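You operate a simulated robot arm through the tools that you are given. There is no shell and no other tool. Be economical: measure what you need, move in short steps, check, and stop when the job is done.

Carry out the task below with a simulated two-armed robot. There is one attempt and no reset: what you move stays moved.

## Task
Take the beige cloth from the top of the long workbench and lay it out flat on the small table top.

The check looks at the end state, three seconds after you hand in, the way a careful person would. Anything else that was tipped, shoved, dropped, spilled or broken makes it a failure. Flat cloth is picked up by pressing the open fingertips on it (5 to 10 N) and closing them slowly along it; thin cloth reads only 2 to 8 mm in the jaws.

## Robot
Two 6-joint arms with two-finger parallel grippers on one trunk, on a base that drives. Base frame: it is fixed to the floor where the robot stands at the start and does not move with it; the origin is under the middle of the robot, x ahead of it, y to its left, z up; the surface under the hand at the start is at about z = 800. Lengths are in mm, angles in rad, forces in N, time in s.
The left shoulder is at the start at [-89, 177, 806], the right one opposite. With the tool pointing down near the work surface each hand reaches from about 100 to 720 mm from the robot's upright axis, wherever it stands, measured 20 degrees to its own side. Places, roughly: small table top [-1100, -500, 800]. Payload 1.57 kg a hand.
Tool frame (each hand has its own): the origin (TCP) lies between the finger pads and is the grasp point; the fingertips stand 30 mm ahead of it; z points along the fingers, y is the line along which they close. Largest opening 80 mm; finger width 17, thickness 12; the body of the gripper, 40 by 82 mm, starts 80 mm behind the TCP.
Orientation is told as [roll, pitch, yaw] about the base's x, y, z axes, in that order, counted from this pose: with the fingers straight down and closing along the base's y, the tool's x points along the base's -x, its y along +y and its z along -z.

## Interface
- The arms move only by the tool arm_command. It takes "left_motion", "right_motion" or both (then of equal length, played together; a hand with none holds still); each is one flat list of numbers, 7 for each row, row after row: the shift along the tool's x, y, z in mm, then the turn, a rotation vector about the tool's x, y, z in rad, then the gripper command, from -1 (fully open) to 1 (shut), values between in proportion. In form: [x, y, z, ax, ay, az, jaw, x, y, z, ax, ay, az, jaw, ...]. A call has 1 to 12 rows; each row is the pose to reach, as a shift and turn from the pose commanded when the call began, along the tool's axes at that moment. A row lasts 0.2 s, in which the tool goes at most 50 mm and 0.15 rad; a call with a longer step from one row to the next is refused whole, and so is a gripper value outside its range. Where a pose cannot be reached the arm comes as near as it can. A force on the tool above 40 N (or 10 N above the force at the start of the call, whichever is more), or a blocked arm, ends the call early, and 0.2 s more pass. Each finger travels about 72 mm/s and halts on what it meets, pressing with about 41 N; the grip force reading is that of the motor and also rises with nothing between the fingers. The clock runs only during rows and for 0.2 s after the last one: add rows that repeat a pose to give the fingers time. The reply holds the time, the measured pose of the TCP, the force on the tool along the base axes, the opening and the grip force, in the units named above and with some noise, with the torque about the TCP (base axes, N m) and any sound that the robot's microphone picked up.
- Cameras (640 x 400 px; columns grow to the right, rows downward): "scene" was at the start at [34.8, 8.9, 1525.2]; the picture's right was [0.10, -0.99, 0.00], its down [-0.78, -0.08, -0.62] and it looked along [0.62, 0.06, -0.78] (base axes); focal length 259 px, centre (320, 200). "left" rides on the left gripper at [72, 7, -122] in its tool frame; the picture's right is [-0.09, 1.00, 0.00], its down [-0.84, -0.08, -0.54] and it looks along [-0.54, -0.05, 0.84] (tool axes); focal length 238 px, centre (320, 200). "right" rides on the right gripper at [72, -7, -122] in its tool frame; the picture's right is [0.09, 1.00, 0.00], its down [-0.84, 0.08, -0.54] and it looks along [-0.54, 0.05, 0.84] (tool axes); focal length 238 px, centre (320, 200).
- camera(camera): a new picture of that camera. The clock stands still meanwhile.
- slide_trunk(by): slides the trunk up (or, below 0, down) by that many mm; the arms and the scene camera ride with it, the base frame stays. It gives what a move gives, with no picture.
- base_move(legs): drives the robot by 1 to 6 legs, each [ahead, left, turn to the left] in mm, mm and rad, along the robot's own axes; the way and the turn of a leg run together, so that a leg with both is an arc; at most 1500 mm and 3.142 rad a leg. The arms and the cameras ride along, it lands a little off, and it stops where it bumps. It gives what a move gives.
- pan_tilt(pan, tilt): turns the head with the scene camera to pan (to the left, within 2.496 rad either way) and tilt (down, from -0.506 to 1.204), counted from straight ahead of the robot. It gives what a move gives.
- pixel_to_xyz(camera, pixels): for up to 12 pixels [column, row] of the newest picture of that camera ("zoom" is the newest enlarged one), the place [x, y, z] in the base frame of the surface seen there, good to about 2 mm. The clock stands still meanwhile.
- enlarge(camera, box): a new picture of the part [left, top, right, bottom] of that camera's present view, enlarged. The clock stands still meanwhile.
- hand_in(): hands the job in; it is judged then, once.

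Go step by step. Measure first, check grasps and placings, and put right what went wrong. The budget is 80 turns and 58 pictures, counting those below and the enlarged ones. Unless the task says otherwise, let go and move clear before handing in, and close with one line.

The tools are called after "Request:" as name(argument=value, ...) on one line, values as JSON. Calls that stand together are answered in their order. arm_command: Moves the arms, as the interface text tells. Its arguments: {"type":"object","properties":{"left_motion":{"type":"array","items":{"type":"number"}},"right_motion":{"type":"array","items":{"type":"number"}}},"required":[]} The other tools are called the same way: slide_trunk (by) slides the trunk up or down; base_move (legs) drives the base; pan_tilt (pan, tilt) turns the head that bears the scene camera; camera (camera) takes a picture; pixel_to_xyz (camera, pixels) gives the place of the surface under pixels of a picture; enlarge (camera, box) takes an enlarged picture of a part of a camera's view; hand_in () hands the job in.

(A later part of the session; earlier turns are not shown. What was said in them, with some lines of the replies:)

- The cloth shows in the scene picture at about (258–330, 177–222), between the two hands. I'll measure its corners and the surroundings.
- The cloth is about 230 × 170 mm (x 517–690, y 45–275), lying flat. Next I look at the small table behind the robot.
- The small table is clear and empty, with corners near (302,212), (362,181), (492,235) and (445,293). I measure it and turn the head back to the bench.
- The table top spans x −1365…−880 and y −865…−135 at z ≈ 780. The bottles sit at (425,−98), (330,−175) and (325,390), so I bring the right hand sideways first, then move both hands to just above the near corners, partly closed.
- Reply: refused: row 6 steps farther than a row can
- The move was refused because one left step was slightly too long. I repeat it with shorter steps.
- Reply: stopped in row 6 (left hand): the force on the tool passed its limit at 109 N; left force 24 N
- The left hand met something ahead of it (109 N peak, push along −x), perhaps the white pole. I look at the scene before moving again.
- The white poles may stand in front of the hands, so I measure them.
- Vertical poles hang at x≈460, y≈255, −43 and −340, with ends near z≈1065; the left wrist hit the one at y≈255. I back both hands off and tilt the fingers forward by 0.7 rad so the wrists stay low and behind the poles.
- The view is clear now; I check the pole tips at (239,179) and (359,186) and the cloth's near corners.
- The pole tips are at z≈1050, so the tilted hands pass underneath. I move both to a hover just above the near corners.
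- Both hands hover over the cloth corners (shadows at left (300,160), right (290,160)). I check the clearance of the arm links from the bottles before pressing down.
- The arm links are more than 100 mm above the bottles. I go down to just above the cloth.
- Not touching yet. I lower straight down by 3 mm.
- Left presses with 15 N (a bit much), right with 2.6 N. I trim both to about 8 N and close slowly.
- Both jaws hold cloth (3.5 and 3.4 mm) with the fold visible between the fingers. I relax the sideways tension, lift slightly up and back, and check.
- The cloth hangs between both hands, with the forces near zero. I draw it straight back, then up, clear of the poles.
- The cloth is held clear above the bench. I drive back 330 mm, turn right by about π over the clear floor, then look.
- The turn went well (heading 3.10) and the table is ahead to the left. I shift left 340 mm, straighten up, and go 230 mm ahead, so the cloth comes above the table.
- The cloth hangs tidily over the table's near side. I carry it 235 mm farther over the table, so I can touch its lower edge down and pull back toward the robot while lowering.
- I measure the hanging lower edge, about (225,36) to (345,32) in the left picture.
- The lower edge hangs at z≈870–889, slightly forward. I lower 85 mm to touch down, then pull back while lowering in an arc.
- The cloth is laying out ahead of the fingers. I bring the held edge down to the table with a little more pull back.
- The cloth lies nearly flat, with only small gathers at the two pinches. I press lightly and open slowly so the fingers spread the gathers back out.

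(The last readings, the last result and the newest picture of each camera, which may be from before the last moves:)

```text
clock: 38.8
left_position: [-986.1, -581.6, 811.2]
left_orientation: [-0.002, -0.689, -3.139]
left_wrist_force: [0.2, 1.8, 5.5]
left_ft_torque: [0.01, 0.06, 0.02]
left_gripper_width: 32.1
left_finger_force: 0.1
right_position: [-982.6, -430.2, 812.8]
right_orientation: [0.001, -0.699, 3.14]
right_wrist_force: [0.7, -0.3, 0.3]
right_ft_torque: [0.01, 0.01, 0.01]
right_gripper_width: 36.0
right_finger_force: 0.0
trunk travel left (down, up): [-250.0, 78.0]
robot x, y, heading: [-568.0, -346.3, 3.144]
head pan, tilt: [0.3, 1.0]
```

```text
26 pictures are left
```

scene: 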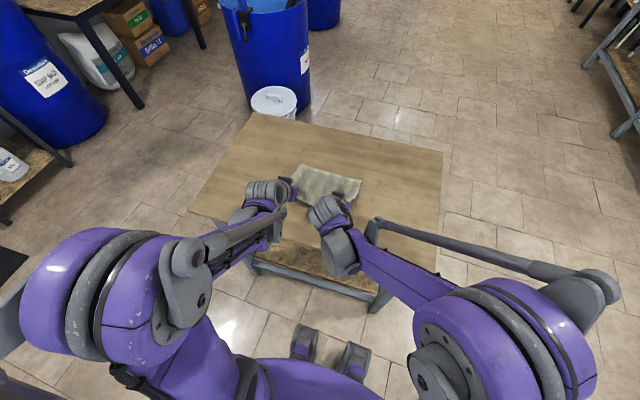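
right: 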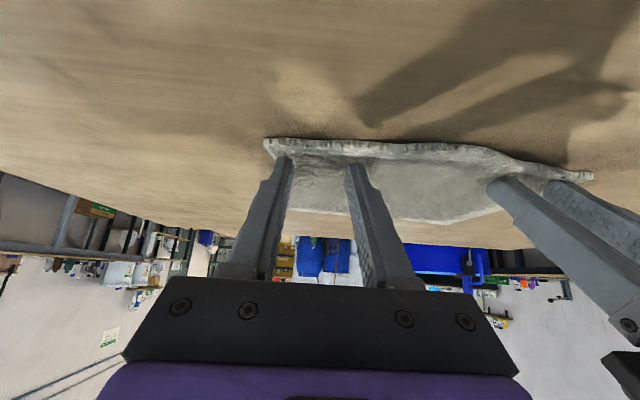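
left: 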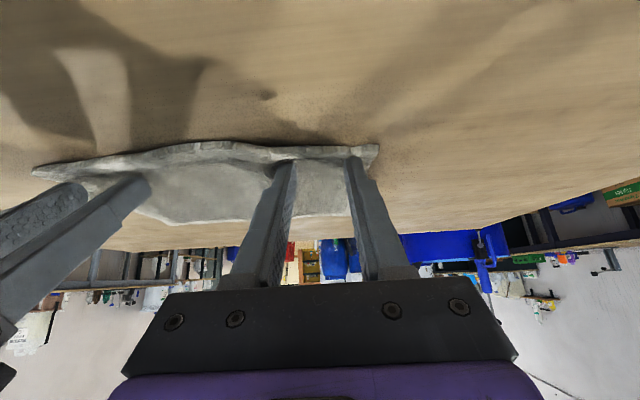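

The gathers have opened out. I lift both hands straight up first, then back, and inspect.

Request:
arm_command(left_motion=[-13, 0, -15.5, 0, 0, 0, 0.1, -30, 0, -40, 0, 0, 0, 0.1, -40, 0, -80, 0, 0, 0, 0.1, -40, 0, -120, 0, 0, 0, 0.1, -40, 0, -165, 0, 0, 0, 0.1, -25, 0, -205, 0, 0, 0, 0.1], right_motion=[-13, 0, -15.5, 0, 0, 0, 0.1, -30, 0, -40, 0, 0, 0, 0.1, -40, 0, -80, 0, 0, 0, 0.1, -40, 0, -120, 0, 0, 0, 0.1, -40, 0, -165, 0, 0, 0, 0.1, -25, 0, -205, 0, 0, 0, 0.1])

Request:
camera(camera="left")

Request:
enlarge(camera="scene", box=[220, 120, 420, 245])

```text
clock: 40.2
left_position: [-868.9, -583.2, 989.9]
left_orientation: [0.001, -0.689, -3.137]
left_wrist_force: [-0.4, 1.8, -0.3]
left_ft_torque: [-0.04, 0.04, 0.0]
left_gripper_width: 36.1
left_finger_force: 0.0
right_position: [-868.2, -429.2, 986.1]
right_orientation: [0.002, -0.702, 3.141]
right_wrist_force: [1.1, -0.6, 0.1]
right_ft_torque: [0.0, -0.02, -0.02]
right_gripper_width: 36.0
right_finger_force: 0.1
trunk travel left (down, up): [-250.0, 78.0]
robot x, y, heading: [-570.5, -340.8, 3.144]
head pan, tilt: [0.3, 1.0]
```

```text
25 pictures are left
```

left: 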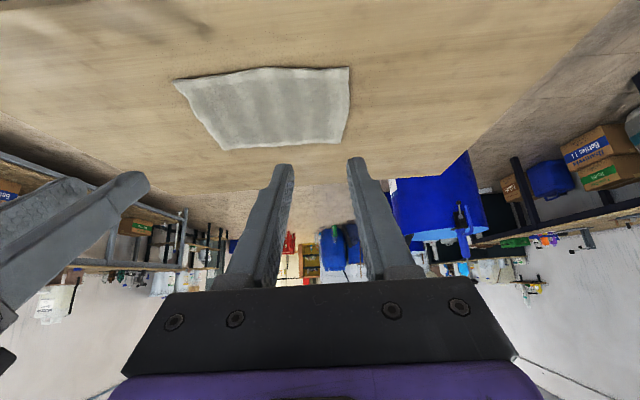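

```text
3.20 times, centred on (320, 182) of scene
```

zoom: 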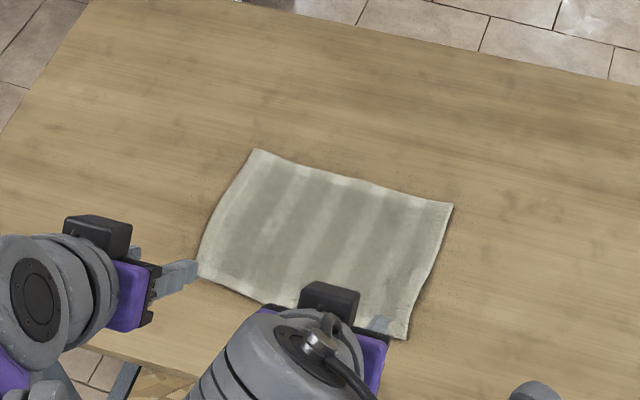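

The cloth looks flat and fully spread. I back the robot away 300 mm for an unobstructed check.

Request:
base_move(legs=[[-300, 0, 0]])

Request:
enlarge(camera="scene", box=[200, 20, 460, 182])

```text
clock: 42.2
left_position: [-575.4, -584.1, 989.7]
left_orientation: [0.002, -0.689, -3.134]
left_wrist_force: [0.3, 0.9, 0.0]
left_ft_torque: [-0.01, 0.0, 0.0]
left_gripper_width: 36.1
left_finger_force: 0.0
right_position: [-574.3, -431.5, 986.2]
right_orientation: [-0.002, -0.7, -3.139]
right_wrist_force: [-0.4, -0.7, 0.8]
right_ft_torque: [-0.03, 0.02, 0.0]
right_gripper_width: 35.8
right_finger_force: 0.0
trunk travel left (down, up): [-250.0, 78.0]
robot x, y, heading: [-271.7, -342.1, -3.133]
head pan, tilt: [0.3, 1.0]
```

```text
2.46 times, centred on (330, 101) of scene
```

zoom: 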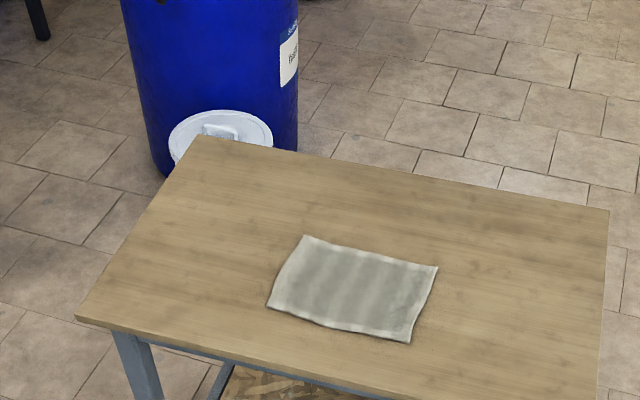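

The cloth lies as a clean quadrilateral at (266–438, 236–343) in the zoom picture. I measure its corners and height.

Request:
pixel_to_xyz(camera="zoom", pixels=[[306, 239], [435, 268], [408, 340], [269, 304], [350, 290], [335, 318], [290, 265], [422, 305], [300, 310], [380, 330], [470, 300], [240, 260]])

Request:
pan_tilt(pan=-2.49, tilt=0.7)

Request:
camera(camera="scene")

```text
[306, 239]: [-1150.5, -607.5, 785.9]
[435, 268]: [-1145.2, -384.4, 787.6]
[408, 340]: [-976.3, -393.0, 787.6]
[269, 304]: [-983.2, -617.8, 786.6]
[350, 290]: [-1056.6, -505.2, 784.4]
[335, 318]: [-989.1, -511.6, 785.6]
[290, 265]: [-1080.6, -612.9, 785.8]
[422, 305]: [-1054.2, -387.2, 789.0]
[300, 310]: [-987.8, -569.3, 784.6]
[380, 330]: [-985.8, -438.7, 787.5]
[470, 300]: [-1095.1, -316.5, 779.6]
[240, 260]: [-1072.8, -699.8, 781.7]
```

```text
clock: 44.7
left_position: [-575.4, -585.8, 989.3]
left_orientation: [-0.001, -0.69, -3.135]
left_wrist_force: [0.4, 1.5, 0.0]
left_ft_torque: [-0.02, 0.04, 0.01]
left_gripper_width: 36.1
left_finger_force: 0.0
right_position: [-574.8, -430.1, 985.8]
right_orientation: [0.0, -0.699, -3.14]
right_wrist_force: [0.6, 0.5, 1.3]
right_ft_torque: [-0.03, 0.0, -0.03]
right_gripper_width: 36.1
right_finger_force: 0.1
trunk travel left (down, up): [-250.0, 78.0]
robot x, y, heading: [-272.7, -341.3, -3.139]
head pan, tilt: [-2.491, 0.7]
```

```text
22 pictures are left
```

scene: 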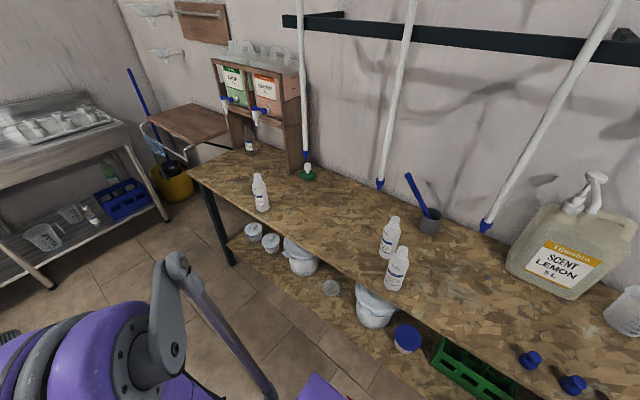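

The cloth measures about 225 × 168 mm on the table, all of it within about 9 mm of the top. The bench items and hanging poles stand as before, so I hand in.

Request:
hand_in()

```text
The job is handed in.
```

The beige cloth is laid out flat near the middle of the small table top and I've handed the job in. On the way to the cloth, the left wrist hit one of the hanging white poles over the bench (109 N peak). In the last picture that pole hangs as before and nothing on the bench looks moved.
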